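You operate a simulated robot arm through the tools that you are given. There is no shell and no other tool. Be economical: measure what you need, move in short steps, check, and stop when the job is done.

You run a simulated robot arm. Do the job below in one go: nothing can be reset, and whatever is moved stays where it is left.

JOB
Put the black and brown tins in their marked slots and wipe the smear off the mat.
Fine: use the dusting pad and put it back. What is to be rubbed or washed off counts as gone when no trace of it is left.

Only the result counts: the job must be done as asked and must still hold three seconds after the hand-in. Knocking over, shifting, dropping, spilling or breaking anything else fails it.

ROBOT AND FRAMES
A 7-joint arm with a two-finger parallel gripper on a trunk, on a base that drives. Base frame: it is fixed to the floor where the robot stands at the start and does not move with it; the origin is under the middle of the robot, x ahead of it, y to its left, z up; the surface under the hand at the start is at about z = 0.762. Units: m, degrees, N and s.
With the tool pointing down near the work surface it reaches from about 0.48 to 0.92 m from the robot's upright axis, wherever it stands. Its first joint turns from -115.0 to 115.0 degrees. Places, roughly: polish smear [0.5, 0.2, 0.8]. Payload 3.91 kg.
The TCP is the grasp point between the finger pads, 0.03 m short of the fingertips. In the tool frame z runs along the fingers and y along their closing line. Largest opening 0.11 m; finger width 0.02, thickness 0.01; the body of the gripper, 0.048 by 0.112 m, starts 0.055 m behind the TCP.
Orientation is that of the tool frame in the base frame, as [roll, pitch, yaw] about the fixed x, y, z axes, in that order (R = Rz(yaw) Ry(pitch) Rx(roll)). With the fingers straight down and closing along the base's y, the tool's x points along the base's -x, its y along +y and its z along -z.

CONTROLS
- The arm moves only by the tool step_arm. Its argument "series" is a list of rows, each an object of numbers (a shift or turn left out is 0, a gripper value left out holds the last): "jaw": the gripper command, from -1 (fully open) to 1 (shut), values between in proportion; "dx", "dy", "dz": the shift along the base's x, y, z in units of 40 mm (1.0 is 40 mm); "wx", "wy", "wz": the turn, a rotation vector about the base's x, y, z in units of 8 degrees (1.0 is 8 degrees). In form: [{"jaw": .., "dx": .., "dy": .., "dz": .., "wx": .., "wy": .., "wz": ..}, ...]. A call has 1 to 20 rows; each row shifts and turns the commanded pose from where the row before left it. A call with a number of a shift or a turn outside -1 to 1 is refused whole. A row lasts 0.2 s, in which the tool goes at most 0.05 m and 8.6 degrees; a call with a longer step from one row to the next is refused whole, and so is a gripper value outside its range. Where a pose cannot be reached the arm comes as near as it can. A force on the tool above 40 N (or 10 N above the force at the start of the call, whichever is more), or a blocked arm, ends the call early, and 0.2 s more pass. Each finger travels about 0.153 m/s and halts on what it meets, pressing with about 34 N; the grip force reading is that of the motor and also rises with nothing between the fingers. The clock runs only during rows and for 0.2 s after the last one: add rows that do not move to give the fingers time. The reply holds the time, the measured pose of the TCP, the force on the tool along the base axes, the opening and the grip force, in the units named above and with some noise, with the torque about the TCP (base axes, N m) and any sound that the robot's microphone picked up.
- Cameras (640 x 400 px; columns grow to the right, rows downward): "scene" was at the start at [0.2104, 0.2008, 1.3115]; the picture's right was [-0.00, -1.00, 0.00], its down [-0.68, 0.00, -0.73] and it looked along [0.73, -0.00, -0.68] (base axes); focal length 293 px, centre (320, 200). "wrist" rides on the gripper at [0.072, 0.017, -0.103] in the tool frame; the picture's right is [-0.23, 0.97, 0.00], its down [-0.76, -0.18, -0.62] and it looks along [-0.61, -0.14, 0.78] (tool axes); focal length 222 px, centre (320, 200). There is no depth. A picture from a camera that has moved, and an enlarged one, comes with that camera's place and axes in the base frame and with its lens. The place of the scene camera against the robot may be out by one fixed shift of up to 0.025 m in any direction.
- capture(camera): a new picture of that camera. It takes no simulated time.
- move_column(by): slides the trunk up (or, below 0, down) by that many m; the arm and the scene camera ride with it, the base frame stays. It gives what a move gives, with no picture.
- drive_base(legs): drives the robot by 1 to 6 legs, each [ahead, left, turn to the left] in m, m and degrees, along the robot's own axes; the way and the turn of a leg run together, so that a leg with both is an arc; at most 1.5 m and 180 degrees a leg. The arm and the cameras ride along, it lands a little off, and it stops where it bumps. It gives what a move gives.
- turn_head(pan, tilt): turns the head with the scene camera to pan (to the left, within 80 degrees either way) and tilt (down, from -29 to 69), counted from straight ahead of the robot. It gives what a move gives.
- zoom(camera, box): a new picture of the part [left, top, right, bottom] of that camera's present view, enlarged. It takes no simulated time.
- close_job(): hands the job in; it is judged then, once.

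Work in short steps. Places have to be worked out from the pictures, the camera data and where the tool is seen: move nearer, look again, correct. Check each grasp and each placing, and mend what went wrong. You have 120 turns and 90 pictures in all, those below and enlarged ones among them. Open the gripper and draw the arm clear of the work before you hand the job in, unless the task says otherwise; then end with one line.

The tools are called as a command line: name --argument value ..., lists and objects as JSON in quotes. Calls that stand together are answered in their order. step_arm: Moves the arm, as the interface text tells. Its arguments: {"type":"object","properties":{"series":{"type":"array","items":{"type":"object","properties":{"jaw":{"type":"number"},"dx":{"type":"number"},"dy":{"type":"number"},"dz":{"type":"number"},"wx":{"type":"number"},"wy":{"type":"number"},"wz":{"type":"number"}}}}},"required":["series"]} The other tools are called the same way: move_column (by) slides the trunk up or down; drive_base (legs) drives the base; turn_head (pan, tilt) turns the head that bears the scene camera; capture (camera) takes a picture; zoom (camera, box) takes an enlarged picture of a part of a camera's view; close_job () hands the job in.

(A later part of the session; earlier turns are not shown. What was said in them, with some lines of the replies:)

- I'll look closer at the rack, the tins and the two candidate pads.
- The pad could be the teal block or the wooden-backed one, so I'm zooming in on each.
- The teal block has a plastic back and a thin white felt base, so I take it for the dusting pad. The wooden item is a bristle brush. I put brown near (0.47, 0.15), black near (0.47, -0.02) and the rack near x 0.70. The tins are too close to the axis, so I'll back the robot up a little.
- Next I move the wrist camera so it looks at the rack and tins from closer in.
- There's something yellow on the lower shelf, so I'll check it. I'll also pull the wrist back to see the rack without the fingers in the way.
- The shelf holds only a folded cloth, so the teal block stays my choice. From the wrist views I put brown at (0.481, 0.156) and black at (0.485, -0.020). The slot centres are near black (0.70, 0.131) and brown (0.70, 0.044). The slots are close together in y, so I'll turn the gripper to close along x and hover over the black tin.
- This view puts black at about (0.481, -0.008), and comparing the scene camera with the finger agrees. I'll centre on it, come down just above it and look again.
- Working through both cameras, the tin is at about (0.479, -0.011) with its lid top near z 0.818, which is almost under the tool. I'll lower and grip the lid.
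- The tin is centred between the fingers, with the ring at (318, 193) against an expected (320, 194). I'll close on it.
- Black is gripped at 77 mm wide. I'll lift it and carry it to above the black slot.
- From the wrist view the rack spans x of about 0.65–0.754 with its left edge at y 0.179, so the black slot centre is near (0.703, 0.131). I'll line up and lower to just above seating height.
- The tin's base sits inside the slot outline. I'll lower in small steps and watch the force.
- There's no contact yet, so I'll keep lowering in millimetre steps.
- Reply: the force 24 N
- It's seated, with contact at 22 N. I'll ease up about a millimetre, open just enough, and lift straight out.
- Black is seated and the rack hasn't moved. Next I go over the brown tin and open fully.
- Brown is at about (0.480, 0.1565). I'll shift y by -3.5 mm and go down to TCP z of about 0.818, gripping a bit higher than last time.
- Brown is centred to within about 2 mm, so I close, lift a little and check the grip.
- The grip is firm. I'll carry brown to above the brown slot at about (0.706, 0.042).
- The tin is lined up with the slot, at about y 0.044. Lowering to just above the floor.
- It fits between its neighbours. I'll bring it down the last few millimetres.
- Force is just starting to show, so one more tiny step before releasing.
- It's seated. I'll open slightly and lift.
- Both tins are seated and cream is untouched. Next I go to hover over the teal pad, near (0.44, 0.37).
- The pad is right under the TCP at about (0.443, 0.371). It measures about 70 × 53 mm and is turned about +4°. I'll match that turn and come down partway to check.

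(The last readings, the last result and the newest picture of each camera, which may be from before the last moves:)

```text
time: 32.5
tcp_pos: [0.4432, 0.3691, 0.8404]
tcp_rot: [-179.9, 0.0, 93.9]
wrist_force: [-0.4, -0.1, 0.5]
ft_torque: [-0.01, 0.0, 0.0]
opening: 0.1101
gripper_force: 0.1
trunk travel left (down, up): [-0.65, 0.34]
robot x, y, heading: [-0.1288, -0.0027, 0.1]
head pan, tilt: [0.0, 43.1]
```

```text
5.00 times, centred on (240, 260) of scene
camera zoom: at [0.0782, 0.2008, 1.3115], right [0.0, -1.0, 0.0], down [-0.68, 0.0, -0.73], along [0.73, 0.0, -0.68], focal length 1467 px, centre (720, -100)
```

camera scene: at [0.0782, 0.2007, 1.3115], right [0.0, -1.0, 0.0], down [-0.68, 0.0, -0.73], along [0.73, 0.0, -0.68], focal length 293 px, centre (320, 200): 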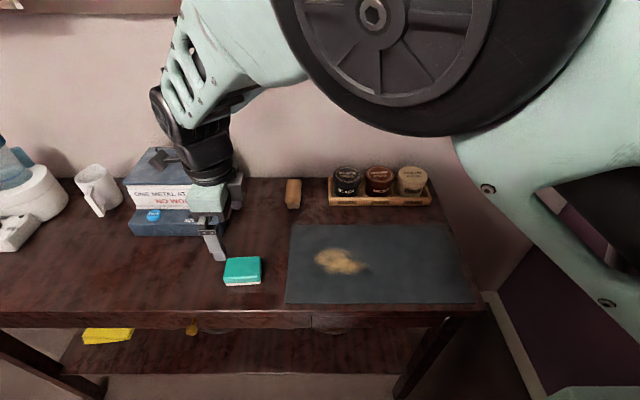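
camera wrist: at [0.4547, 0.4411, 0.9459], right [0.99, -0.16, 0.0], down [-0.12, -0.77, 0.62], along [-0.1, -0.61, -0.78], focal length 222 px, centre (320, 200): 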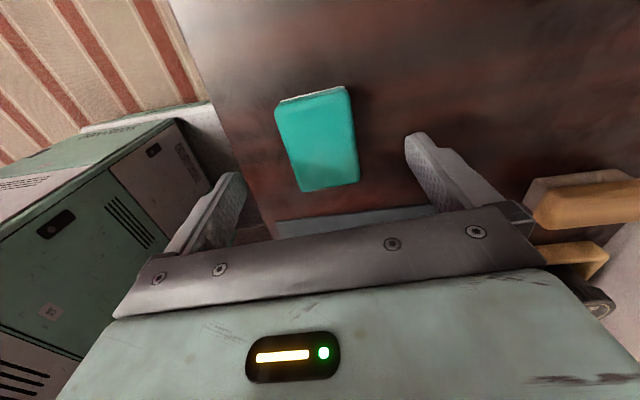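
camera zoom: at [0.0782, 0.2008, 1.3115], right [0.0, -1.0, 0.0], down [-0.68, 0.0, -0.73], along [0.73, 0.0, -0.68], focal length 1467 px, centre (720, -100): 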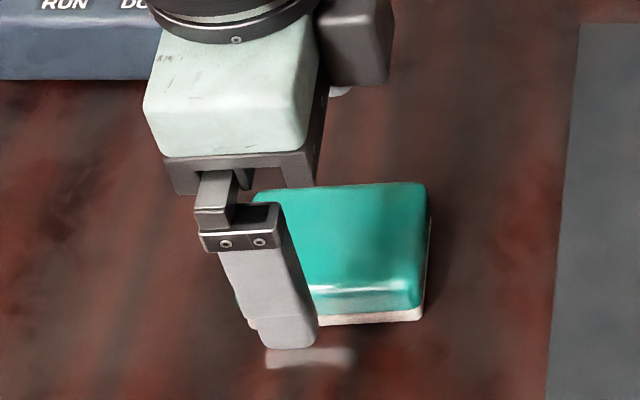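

The pad is between the fingers and roughly centred. I'll lower to TCP z of about 0.798, which leaves the tips some 6 mm above the table, and grip.

step_arm --series '[{"dz": -0.5}, {"dz": -0.4}, {"dz": -0.16}, {}]'

capture --camera "wrist"

zoom --camera "scene" --box '[190, 220, 290, 300]'

```text
time: 33.5
tcp_pos: [0.4435, 0.3686, 0.799]
tcp_rot: [180.0, 0.0, 93.9]
wrist_force: [0.1, 0.1, 0.9]
ft_torque: [0.0, 0.0, 0.0]
opening: 0.1097
gripper_force: 0.0
trunk travel left (down, up): [-0.65, 0.34]
robot x, y, heading: [-0.128, -0.0019, -0.2]
head pan, tilt: [0.0, 43.1]
```

```text
50 pictures are left
camera wrist: at [0.4545, 0.4406, 0.9038], right [0.99, -0.16, 0.0], down [-0.12, -0.77, 0.62], along [-0.1, -0.61, -0.78], focal length 222 px, centre (320, 200)
```

wrist: 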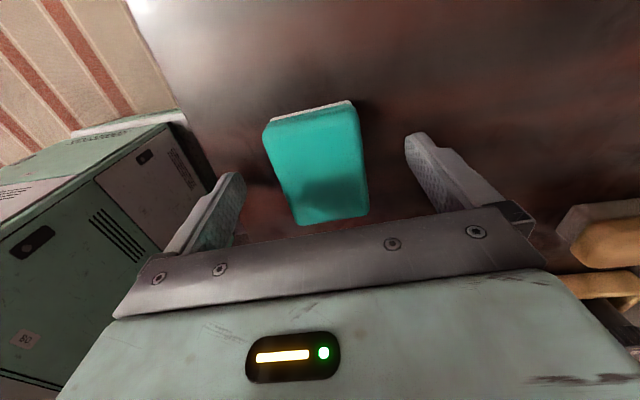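

```text
5.00 times, centred on (240, 260) of scene
camera zoom: at [0.0783, 0.2008, 1.3115], right [0.0, -1.0, 0.0], down [-0.68, 0.0, -0.73], along [0.73, 0.0, -0.68], focal length 1467 px, centre (720, -100)
```

zoom: 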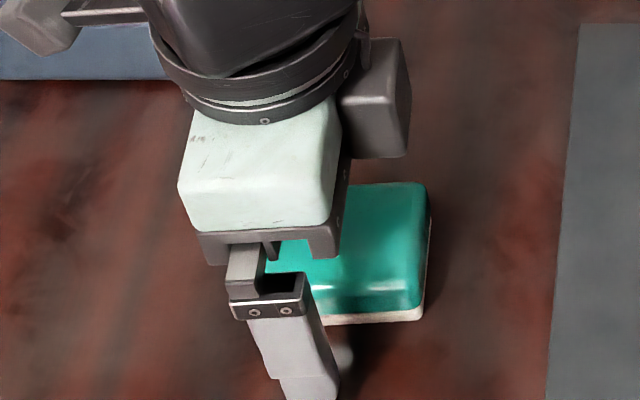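

Measured from its lower edges, the pad spans y 0.327–0.400. I'll shift y by -4 mm and close.

step_arm --series '[{"dy": -0.11}, {"jaw": 1}, {"jaw": 1}, {"jaw": 1}, {"jaw": 1}]'

step_arm --series '[{"dz": 0.4}, {"dz": 0.6}, {"dz": 0.8}, {}]'

zoom --camera "scene" --box '[190, 200, 290, 300]'

capture --camera "wrist"

```text
time: 34.7
tcp_pos: [0.4442, 0.3643, 0.8003]
tcp_rot: [-180.0, 0.1, 94.0]
wrist_force: [-0.7, -1.3, -0.1]
ft_torque: [-0.02, 0.03, -0.03]
opening: 0.0537
gripper_force: 34.1
trunk travel left (down, up): [-0.65, 0.34]
robot x, y, heading: [-0.1308, -0.0009, -0.0]
head pan, tilt: [0.0, 43.1]
```

```text
time: 35.7
tcp_pos: [0.4421, 0.363, 0.873]
tcp_rot: [-180.0, 0.0, 94.0]
wrist_force: [-0.5, -0.2, -0.7]
ft_torque: [0.0, 0.02, 0.01]
opening: 0.0539
gripper_force: 33.5
trunk travel left (down, up): [-0.65, 0.34]
robot x, y, heading: [-0.1321, 0.0013, 0.1]
head pan, tilt: [0.0, 43.1]
```

```text
4.00 times, centred on (240, 250) of scene
camera zoom: at [0.0783, 0.2008, 1.3114], right [0.0, -1.0, 0.0], down [-0.68, 0.0, -0.73], along [0.73, 0.0, -0.68], focal length 1173 px, centre (640, 0)
```

zoom: 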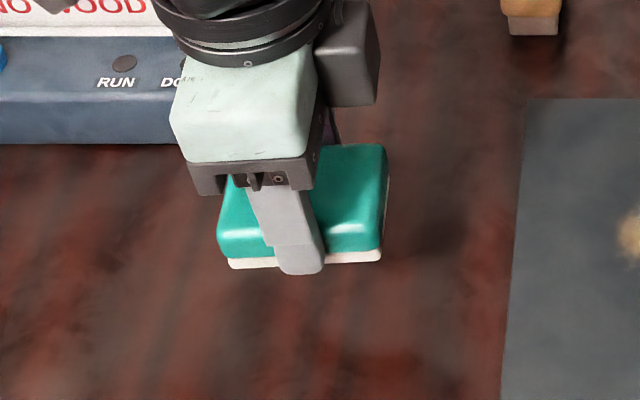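

```text
47 pictures are left
camera wrist: at [0.4528, 0.4357, 0.9762], right [0.99, -0.16, 0.0], down [-0.12, -0.77, 0.62], along [-0.1, -0.62, -0.78], focal length 222 px, centre (320, 200)
```

wrist: 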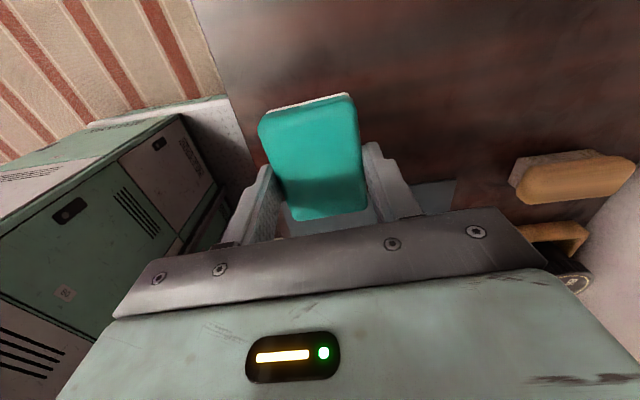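

The pad is held, and its home is about (0.4435, 0.364) at grip z 0.800, yaw 94. I judge the smear to cover x 0.43–0.51, y 0.09–0.22. I'll move over its left end and lower until light contact.

step_arm --series '[{"dx": 0.1, "dy": -0.9}, {"dx": 0.1, "dy": -0.9}, {"dx": 0.1, "dy": -0.9}, {"dx": 0.15, "dy": -0.9}, {"dz": -0.7}, {"dz": -0.7}, {"dz": -0.2}, {}]'

zoom --camera "scene" --box '[270, 200, 430, 310]'

```text
time: 37.5
tcp_pos: [0.4615, 0.2195, 0.8067]
tcp_rot: [-180.0, -0.1, 93.8]
wrist_force: [0.8, -0.2, -0.1]
ft_torque: [0.01, -0.02, 0.02]
opening: 0.054
gripper_force: 33.4
trunk travel left (down, up): [-0.65, 0.34]
robot x, y, heading: [-0.1326, -0.0007, 0.2]
head pan, tilt: [0.0, 43.1]
```

```text
3.64 times, centred on (350, 255) of scene
camera zoom: at [0.0783, 0.2007, 1.3115], right [0.0, -1.0, 0.0], down [-0.68, 0.0, -0.73], along [0.73, 0.0, -0.68], focal length 1067 px, centre (211, 0)
```

zoom: 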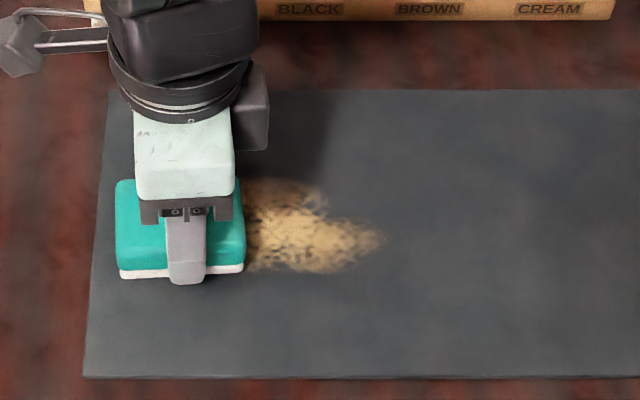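

The pad is just above the mat at the smear's left end. I'll feel for contact.

step_arm --series '[{"dz": -0.05}, {"dz": -0.03}, {}]'

step_arm --series '[{"dz": -0.03}, {"dz": -0.02}, {}]'

```text
time: 38.3
tcp_pos: [0.4613, 0.2208, 0.8043]
tcp_rot: [-179.9, 0.0, 94.0]
wrist_force: [-0.5, -0.7, -0.1]
ft_torque: [-0.02, 0.03, 0.01]
opening: 0.0541
gripper_force: 34.0
trunk travel left (down, up): [-0.65, 0.34]
robot x, y, heading: [-0.1362, 0.0034, -0.1]
head pan, tilt: [0.0, 43.1]
```

```text
time: 39.1
tcp_pos: [0.4608, 0.2204, 0.8045]
tcp_rot: [179.9, -0.1, 94.1]
wrist_force: [0.0, -1.0, 13.2]
ft_torque: [-0.25, 0.19, 0.02]
opening: 0.0541
gripper_force: 34.2
trunk travel left (down, up): [-0.65, 0.34]
robot x, y, heading: [-0.1363, 0.0005, -0.2]
head pan, tilt: [0.0, 43.1]
```

Contact at 13 N. I'll ease off slightly and make one slow stroke toward -y, then check the force and the mat.

step_arm --series '[{"dz": 0.012}, {"dy": -0.4}, {"dy": -0.4}, {"dy": -0.4}, {"dy": -0.4}, {"dy": -0.4}, {"dy": -0.4}, {"dy": -0.4}, {"dy": -0.3}, {}]'

zoom --camera "scene" --box '[270, 200, 430, 310]'

```text
time: 41.3
tcp_pos: [0.4609, 0.098, 0.8051]
tcp_rot: [179.9, 0.1, 94.1]
wrist_force: [0.5, 12.4, 20.1]
ft_torque: [0.41, 0.02, 0.03]
opening: 0.0541
gripper_force: 33.4
trunk travel left (down, up): [-0.65, 0.34]
robot x, y, heading: [-0.1366, -0.0024, 0.1]
head pan, tilt: [0.0, 43.1]
```

```text
3.64 times, centred on (350, 255) of scene
camera zoom: at [0.0777, 0.2011, 1.3116], right [0.0, -1.0, 0.0], down [-0.68, 0.0, -0.73], along [0.73, 0.0, -0.68], focal length 1067 px, centre (211, 0)
```

zoom: 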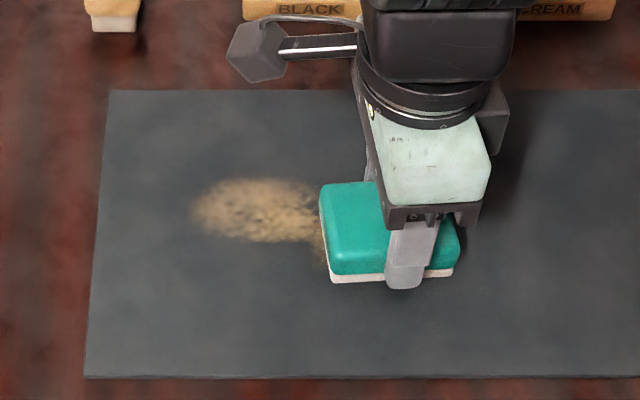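

That works and the mat hasn't shifted. The next lanes are at x≈0.488 going back, then x≈0.505.

step_arm --series '[{"dx": 0.35, "dz": 0.01}, {"dx": 0.33}, {"dy": 0.45}, {"dy": 0.45}, {"dy": 0.45}, {"dy": 0.45}, {"dy": 0.45}, {"dy": 0.45}, {"dy": 0.4}, {}]'

zoom --camera "scene" --box '[270, 200, 430, 310]'

```text
time: 43.5
tcp_pos: [0.4874, 0.2206, 0.8052]
tcp_rot: [180.0, 0.0, 94.0]
wrist_force: [0.3, -0.4, 0.3]
ft_torque: [0.01, 0.0, -0.01]
opening: 0.054
gripper_force: 33.9
trunk travel left (down, up): [-0.65, 0.34]
robot x, y, heading: [-0.1303, 0.0009, 0.4]
head pan, tilt: [0.0, 43.1]
```

```text
3.64 times, centred on (350, 255) of scene
camera zoom: at [0.0783, 0.2008, 1.3115], right [0.0, -1.0, 0.0], down [-0.68, 0.0, -0.73], along [0.73, 0.0, -0.68], focal length 1067 px, centre (211, 0)
```

zoom: 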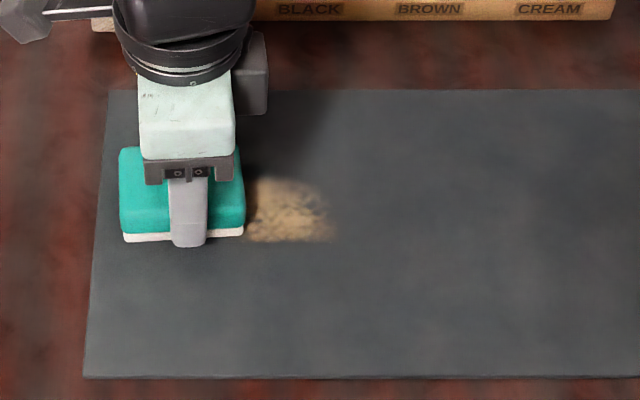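

Contact was lost at z offset +0.4 mm. I'll lower by about 1 mm and stroke again.

step_arm --series '[{"dz": -0.022}, {}]'

step_arm --series '[{"dy": -0.4}, {"dy": -0.4}, {"dy": -0.4}, {"dy": -0.4}, {"dy": -0.4}, {"dy": -0.4}, {"dy": -0.4}, {"dy": -0.3}, {}]'

zoom --camera "scene" --box '[270, 200, 430, 310]'

```text
time: 44.1
tcp_pos: [0.4885, 0.2205, 0.8037]
tcp_rot: [-180.0, 0.0, 94.0]
wrist_force: [-0.2, -0.8, -1.0]
ft_torque: [0.01, 0.02, 0.02]
opening: 0.054
gripper_force: 33.9
trunk travel left (down, up): [-0.65, 0.34]
robot x, y, heading: [-0.1303, 0.0029, -0.0]
head pan, tilt: [0.0, 43.1]
```

```text
time: 46.1
tcp_pos: [0.4882, 0.0976, 0.804]
tcp_rot: [179.9, 0.1, 94.0]
wrist_force: [0.5, 6.0, 9.5]
ft_torque: [-0.02, 0.06, -0.03]
opening: 0.054
gripper_force: 34.2
trunk travel left (down, up): [-0.65, 0.34]
robot x, y, heading: [-0.135, -0.0009, 0.0]
head pan, tilt: [0.0, 43.1]
```

```text
3.64 times, centred on (350, 255) of scene
camera zoom: at [0.078, 0.201, 1.3116], right [0.0, -1.0, 0.0], down [-0.68, 0.0, -0.73], along [0.73, 0.0, -0.68], focal length 1067 px, centre (211, 0)
```

zoom: 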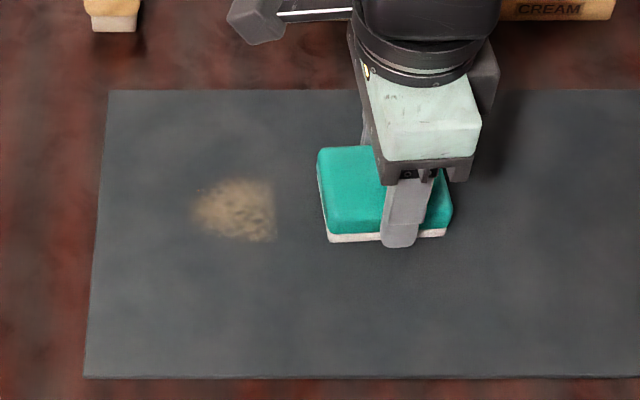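

The right part is clean, but a left patch remains because the contact faded there. I'll stroke back with a slight gradual descent.

step_arm --series '[{"dy": 0.4}, {"dy": 0.4, "dz": -0.008}, {"dy": 0.4, "dz": -0.008}, {"dy": 0.4, "dz": -0.008}, {"dy": 0.4, "dz": -0.008}, {"dy": 0.4}, {"dy": 0.4}, {"dy": 0.4}, {}]'

step_arm --series '[{"dy": -0.4}, {"dy": -0.4}, {"dy": -0.4}, {"dy": -0.4}, {"dy": -0.4, "dz": 0.008}, {"dy": -0.4, "dz": 0.008}, {}]'

zoom --camera "scene" --box '[270, 200, 430, 310]'

```text
time: 48.1
tcp_pos: [0.4868, 0.2226, 0.8027]
tcp_rot: [180.0, 0.0, 94.0]
wrist_force: [-0.5, -8.4, 13.3]
ft_torque: [-0.27, -0.02, -0.01]
opening: 0.054
gripper_force: 34.3
trunk travel left (down, up): [-0.65, 0.34]
robot x, y, heading: [-0.1306, 0.003, 0.0]
head pan, tilt: [0.0, 43.1]
```

```text
time: 49.7
tcp_pos: [0.4875, 0.129, 0.8022]
tcp_rot: [179.9, 0.0, 94.0]
wrist_force: [0.8, 7.3, 11.9]
ft_torque: [0.26, 0.03, 0.01]
opening: 0.0539
gripper_force: 34.3
trunk travel left (down, up): [-0.65, 0.34]
robot x, y, heading: [-0.1334, 0.0058, -0.1]
head pan, tilt: [0.0, 43.1]
```

```text
3.64 times, centred on (350, 255) of scene
camera zoom: at [0.0779, 0.2009, 1.3116], right [0.0, -1.0, 0.0], down [-0.68, 0.0, -0.73], along [0.73, 0.0, -0.68], focal length 1067 px, centre (211, 0)
```

zoom: 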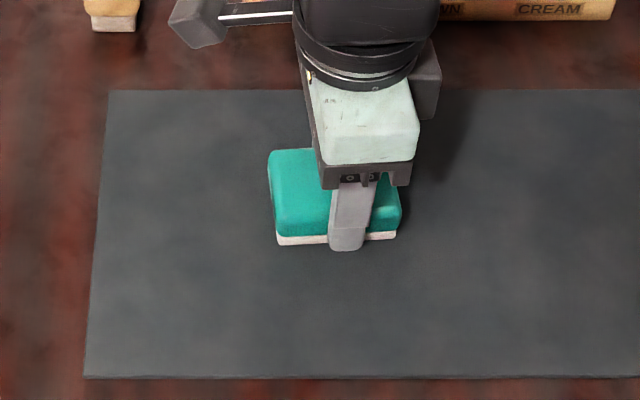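

It looks clean. To catch faint traces I'll add overlapping passes further back and nearer, then lift and inspect.

step_arm --series '[{"dx": 0.45}, {"dy": 0.45, "dz": -0.006}, {"dy": 0.45, "dz": -0.006}, {"dy": 0.45}, {"dy": 0.2}, {"dx": -0.45}, {"dx": -0.3}, {"dy": -0.45}, {"dy": -0.45}, {"dy": -0.45}, {"dy": -0.45}, {"dy": -0.45, "dz": 0.006}, {"dy": -0.45, "dz": 0.006}, {"dy": -0.3}, {}]'

step_arm --series '[{"dx": -0.35}, {"dy": 0.45}, {"dy": 0.45}, {"dy": 0.45}, {"dy": 0.45, "dz": -0.006}, {"dy": 0.45, "dz": -0.006}, {"dy": 0.45}, {"dz": 0.5}, {"dz": 0.9}, {"dz": 0.9}, {"dy": 0.9}, {"dy": 0.9}, {}]'

zoom --camera "scene" --box '[280, 210, 440, 310]'

zoom --camera "scene" --box '[310, 235, 380, 285]'

capture --camera "wrist"

```text
time: 52.9
tcp_pos: [0.4747, 0.068, 0.8014]
tcp_rot: [-179.9, 0.1, 93.9]
wrist_force: [-0.2, 2.0, 3.6]
ft_torque: [0.17, -0.11, 0.07]
opening: 0.0539
gripper_force: 33.3
trunk travel left (down, up): [-0.65, 0.34]
robot x, y, heading: [-0.1303, -0.0021, -0.1]
head pan, tilt: [0.0, 43.1]
```

```text
time: 55.7
tcp_pos: [0.4602, 0.2503, 0.8938]
tcp_rot: [-180.0, 0.0, 93.8]
wrist_force: [0.3, -0.6, -0.7]
ft_torque: [0.0, -0.03, 0.06]
opening: 0.0541
gripper_force: 33.9
trunk travel left (down, up): [-0.65, 0.34]
robot x, y, heading: [-0.1362, -0.0005, -0.0]
head pan, tilt: [0.0, 43.1]
```

```text
4.00 times, centred on (360, 260) of scene
camera zoom: at [0.0783, 0.2007, 1.3115], right [0.0, -1.0, 0.0], down [-0.68, 0.0, -0.73], along [0.73, 0.0, -0.68], focal length 1173 px, centre (160, -40)
```

zoom: 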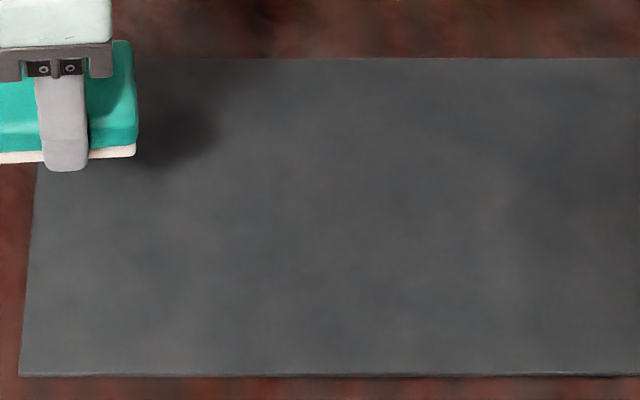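

```text
8.00 times, centred on (345, 260) of scene
camera zoom: at [0.0783, 0.2007, 1.3115], right [0.0, -1.0, 0.0], down [-0.68, 0.0, -0.73], along [0.73, 0.0, -0.68], focal length 2347 px, centre (120, -280)
```

zoom: 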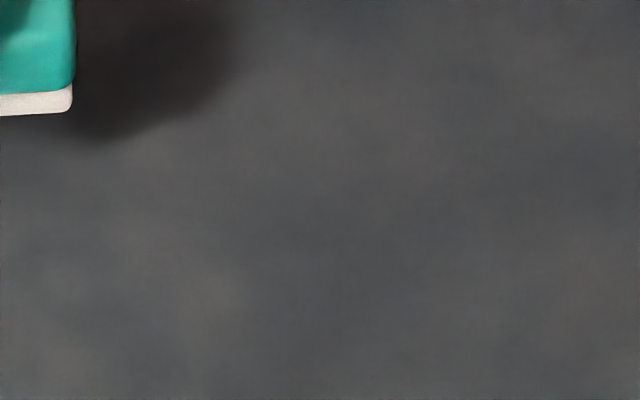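

```text
39 pictures are left
camera wrist: at [0.4726, 0.3224, 0.9979], right [0.99, -0.16, 0.0], down [-0.12, -0.77, 0.62], along [-0.1, -0.62, -0.78], focal length 222 px, centre (320, 200)
```

wrist: 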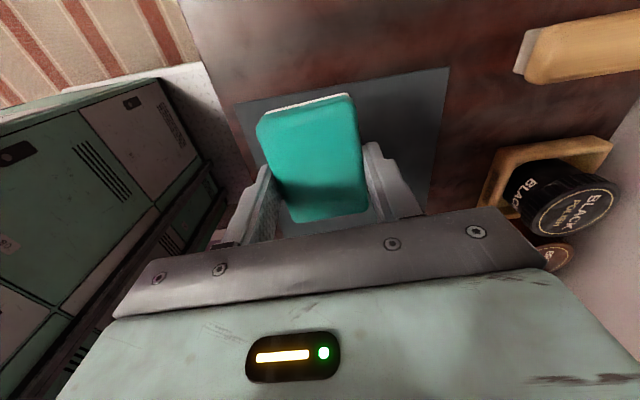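

The mat looks clean. I'll take the pad back to its spot at (0.4435, 0.364).

step_arm --series '[{"dx": -0.2, "dy": 0.9}, {"dx": -0.22, "dy": 0.9}, {"dy": 0.9}, {"dy": 0.14}, {"dz": -0.8}, {"dz": -0.8}, {"dz": -0.55}, {}]'

zoom --camera "scene" --box '[190, 220, 290, 300]'

```text
time: 57.5
tcp_pos: [0.4431, 0.364, 0.8077]
tcp_rot: [180.0, 0.0, 94.0]
wrist_force: [0.2, 0.0, -0.4]
ft_torque: [0.01, -0.02, -0.03]
opening: 0.054
gripper_force: 34.3
trunk travel left (down, up): [-0.65, 0.34]
robot x, y, heading: [-0.1345, -0.0025, 0.1]
head pan, tilt: [0.0, 43.1]
```

```text
5.00 times, centred on (240, 260) of scene
camera zoom: at [0.0783, 0.2008, 1.3115], right [0.0, -1.0, 0.0], down [-0.68, 0.0, -0.73], along [0.73, 0.0, -0.68], focal length 1467 px, centre (720, -100)
```

zoom: 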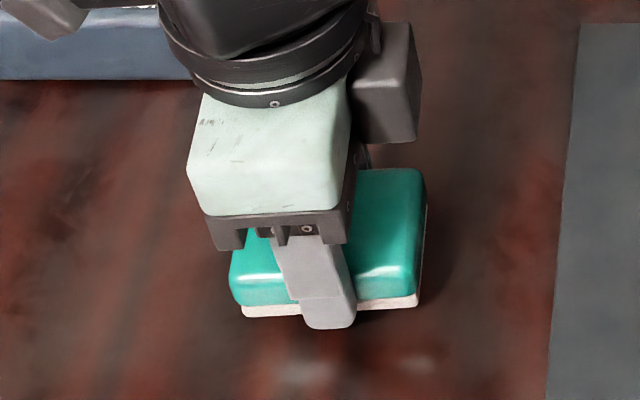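

It's lined up with the original spot. I'll lower to contact gently.

step_arm --series '[{"dz": -0.1}, {"dz": -0.05}, {"dz": -0.03}, {}]'

step_arm --series '[{"dz": -0.02}, {"dz": -0.02}, {}]'

```text
time: 58.5
tcp_pos: [0.444, 0.3632, 0.8011]
tcp_rot: [180.0, 0.0, 94.0]
wrist_force: [0.6, 0.6, -1.0]
ft_torque: [0.0, -0.03, -0.01]
opening: 0.054
gripper_force: 33.6
trunk travel left (down, up): [-0.65, 0.34]
robot x, y, heading: [-0.1341, -0.0007, 0.2]
head pan, tilt: [0.0, 43.1]
```

```text
time: 59.3
tcp_pos: [0.445, 0.3639, 0.7982]
tcp_rot: [180.0, 0.0, 94.0]
wrist_force: [-0.2, 0.1, -0.9]
ft_torque: [0.01, 0.0, 0.01]
opening: 0.0541
gripper_force: 34.3
trunk travel left (down, up): [-0.65, 0.34]
robot x, y, heading: [-0.1312, -0.0003, -0.1]
head pan, tilt: [0.0, 43.1]
```

No contact yet, so I keep going down a little at a time.

step_arm --series '[{"dz": -0.02}, {"dz": -0.01}, {}]'

step_arm --series '[{"dz": -0.02}, {}]'

```text
time: 60.1
tcp_pos: [0.4455, 0.3633, 0.7984]
tcp_rot: [179.9, 0.0, 94.0]
wrist_force: [0.1, 0.9, -1.2]
ft_torque: [0.0, -0.01, 0.0]
opening: 0.0542
gripper_force: 34.2
trunk travel left (down, up): [-0.65, 0.34]
robot x, y, heading: [-0.1321, -0.0012, 0.2]
head pan, tilt: [0.0, 43.1]
```

```text
time: 60.7
tcp_pos: [0.445, 0.3636, 0.7985]
tcp_rot: [180.0, 0.1, 94.1]
wrist_force: [-0.3, -1.6, 3.5]
ft_torque: [-0.14, 0.04, 0.0]
opening: 0.054
gripper_force: 34.8
trunk travel left (down, up): [-0.65, 0.34]
robot x, y, heading: [-0.135, 0.0003, -0.1]
head pan, tilt: [0.0, 43.1]
```

Contact now at about 4 N. I'll open, lift clear, and check everything.

step_arm --series '[{"jaw": -0.4}, {"jaw": -1}, {"jaw": -1}, {"jaw": -1}]'

step_arm --series '[{"dz": 0.5}, {"dz": 0.9}, {"dz": 0.9}, {"dz": 0.9}, {"dz": 0.9}, {"dz": 0.9}, {"dx": -0.5, "dz": 0.6}, {}]'

capture --camera "scene"

zoom --camera "scene" --box '[280, 215, 440, 305]'

zoom --camera "scene" --box '[190, 220, 290, 300]'

zoom --camera "scene" --box '[300, 140, 440, 220]'

```text
time: 61.7
tcp_pos: [0.4443, 0.3638, 0.7987]
tcp_rot: [180.0, 0.1, 94.0]
wrist_force: [0.0, 0.3, 0.3]
ft_torque: [0.0, -0.01, -0.01]
opening: 0.1101
gripper_force: 0.1
trunk travel left (down, up): [-0.65, 0.34]
robot x, y, heading: [-0.1331, 0.0003, -0.1]
head pan, tilt: [0.0, 43.1]
```

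```text
time: 63.5
tcp_pos: [0.4251, 0.3622, 1.0214]
tcp_rot: [180.0, 0.0, 93.9]
wrist_force: [-0.9, 0.4, 0.3]
ft_torque: [0.02, 0.01, -0.01]
opening: 0.1099
gripper_force: 0.0
trunk travel left (down, up): [-0.65, 0.34]
robot x, y, heading: [-0.1316, -0.0014, -0.0]
head pan, tilt: [0.0, 43.1]
```

```text
37 pictures are left
camera scene: at [0.0783, 0.2008, 1.3114], right [0.0, -1.0, 0.0], down [-0.68, 0.0, -0.73], along [0.73, 0.0, -0.68], focal length 293 px, centre (320, 200)
```

scene: 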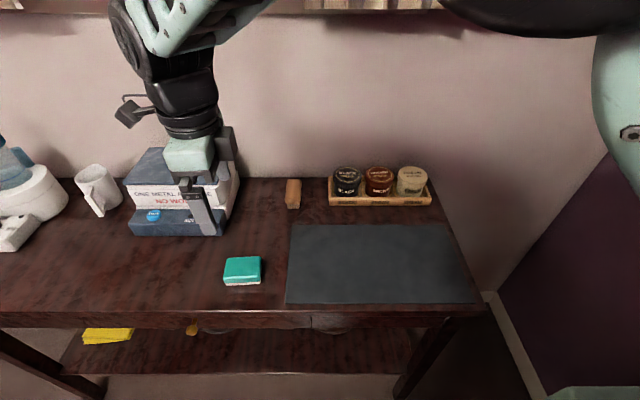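

```text
4.00 times, centred on (360, 260) of scene
camera zoom: at [0.0783, 0.2008, 1.3114], right [0.0, -1.0, 0.0], down [-0.68, 0.0, -0.73], along [0.73, 0.0, -0.68], focal length 1173 px, centre (160, -40)
```

zoom: 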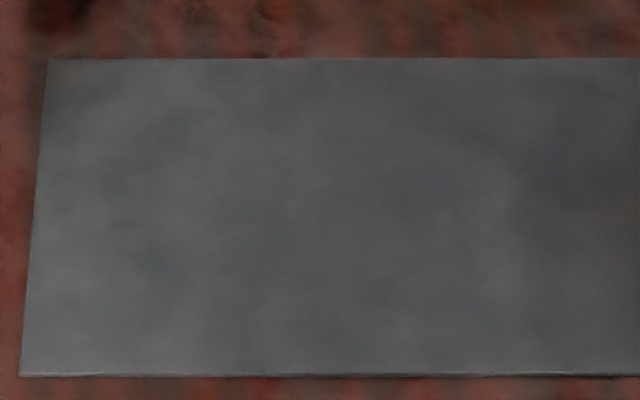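

```text
5.00 times, centred on (240, 260) of scene
camera zoom: at [0.0783, 0.2008, 1.3114], right [0.0, -1.0, 0.0], down [-0.68, 0.0, -0.73], along [0.73, 0.0, -0.68], focal length 1467 px, centre (720, -100)
```

zoom: 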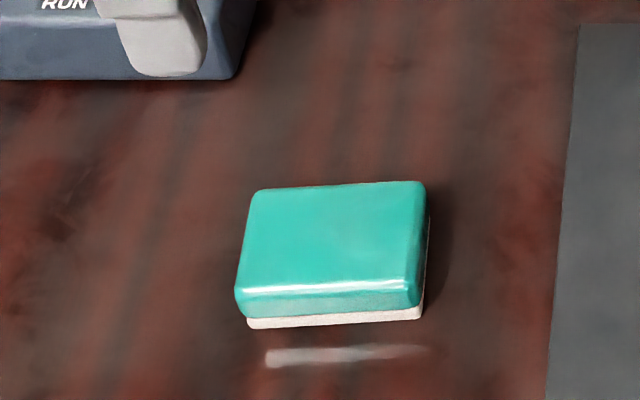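

```text
4.57 times, centred on (370, 180) of scene
camera zoom: at [0.0783, 0.2008, 1.3114], right [0.0, -1.0, 0.0], down [-0.68, 0.0, -0.73], along [0.73, 0.0, -0.68], focal length 1341 px, centre (91, 291)
```

zoom: 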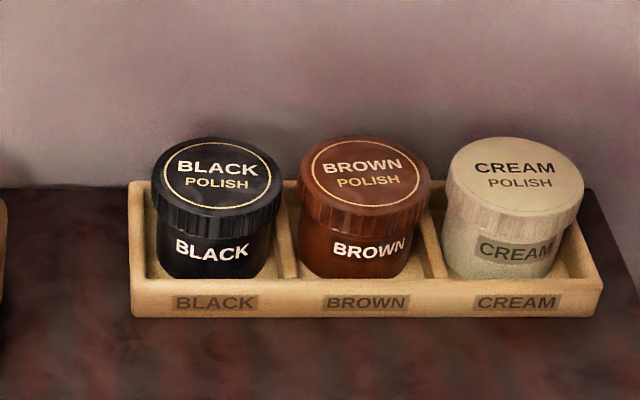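

Everything is in place: the tins are seated and the pad is back. I'll take one closer wrist view of the mat to rule out faint traces.

step_arm --series '[{"dx": 0.5, "dy": -0.8}, {"dx": 0.5, "dy": -0.8}, {"dy": -0.9, "dz": -0.5}, {"dz": -0.7}, {}]'

zoom --camera "wrist" --box '[200, 40, 440, 200]'

```text
time: 64.7
tcp_pos: [0.4657, 0.2641, 0.9736]
tcp_rot: [180.0, 0.0, 94.1]
wrist_force: [-0.2, -0.4, -0.1]
ft_torque: [0.03, 0.0, 0.0]
opening: 0.11
gripper_force: 0.1
trunk travel left (down, up): [-0.65, 0.34]
robot x, y, heading: [-0.1318, -0.0017, 0.1]
head pan, tilt: [0.0, 43.1]
```

```text
2.50 times, centred on (320, 120) of wrist
camera zoom: at [0.4776, 0.3356, 1.0774], right [0.99, -0.16, 0.0], down [-0.12, -0.77, 0.62], along [-0.1, -0.62, -0.78], focal length 555 px, centre (320, 400)
```

zoom: 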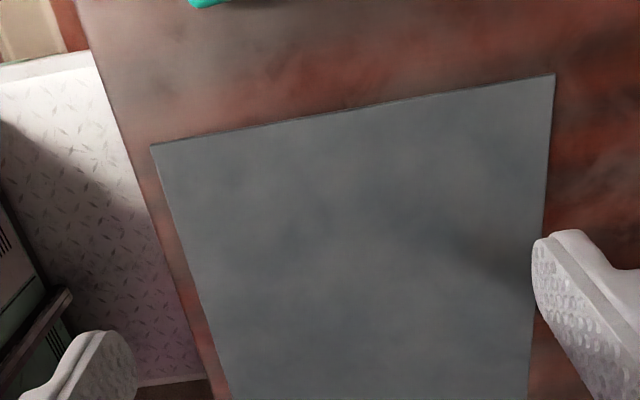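

The mat is clean, the tins are seated, the pad is back and the arm is clear, so I'm handing in.

close_job

```text
The job is handed in.
```

The black and brown tins are in their marked slots, the smear is gone from the mat with no trace in the last close-up, and the teal pad, which I took to be the dusting pad, is back in its place.
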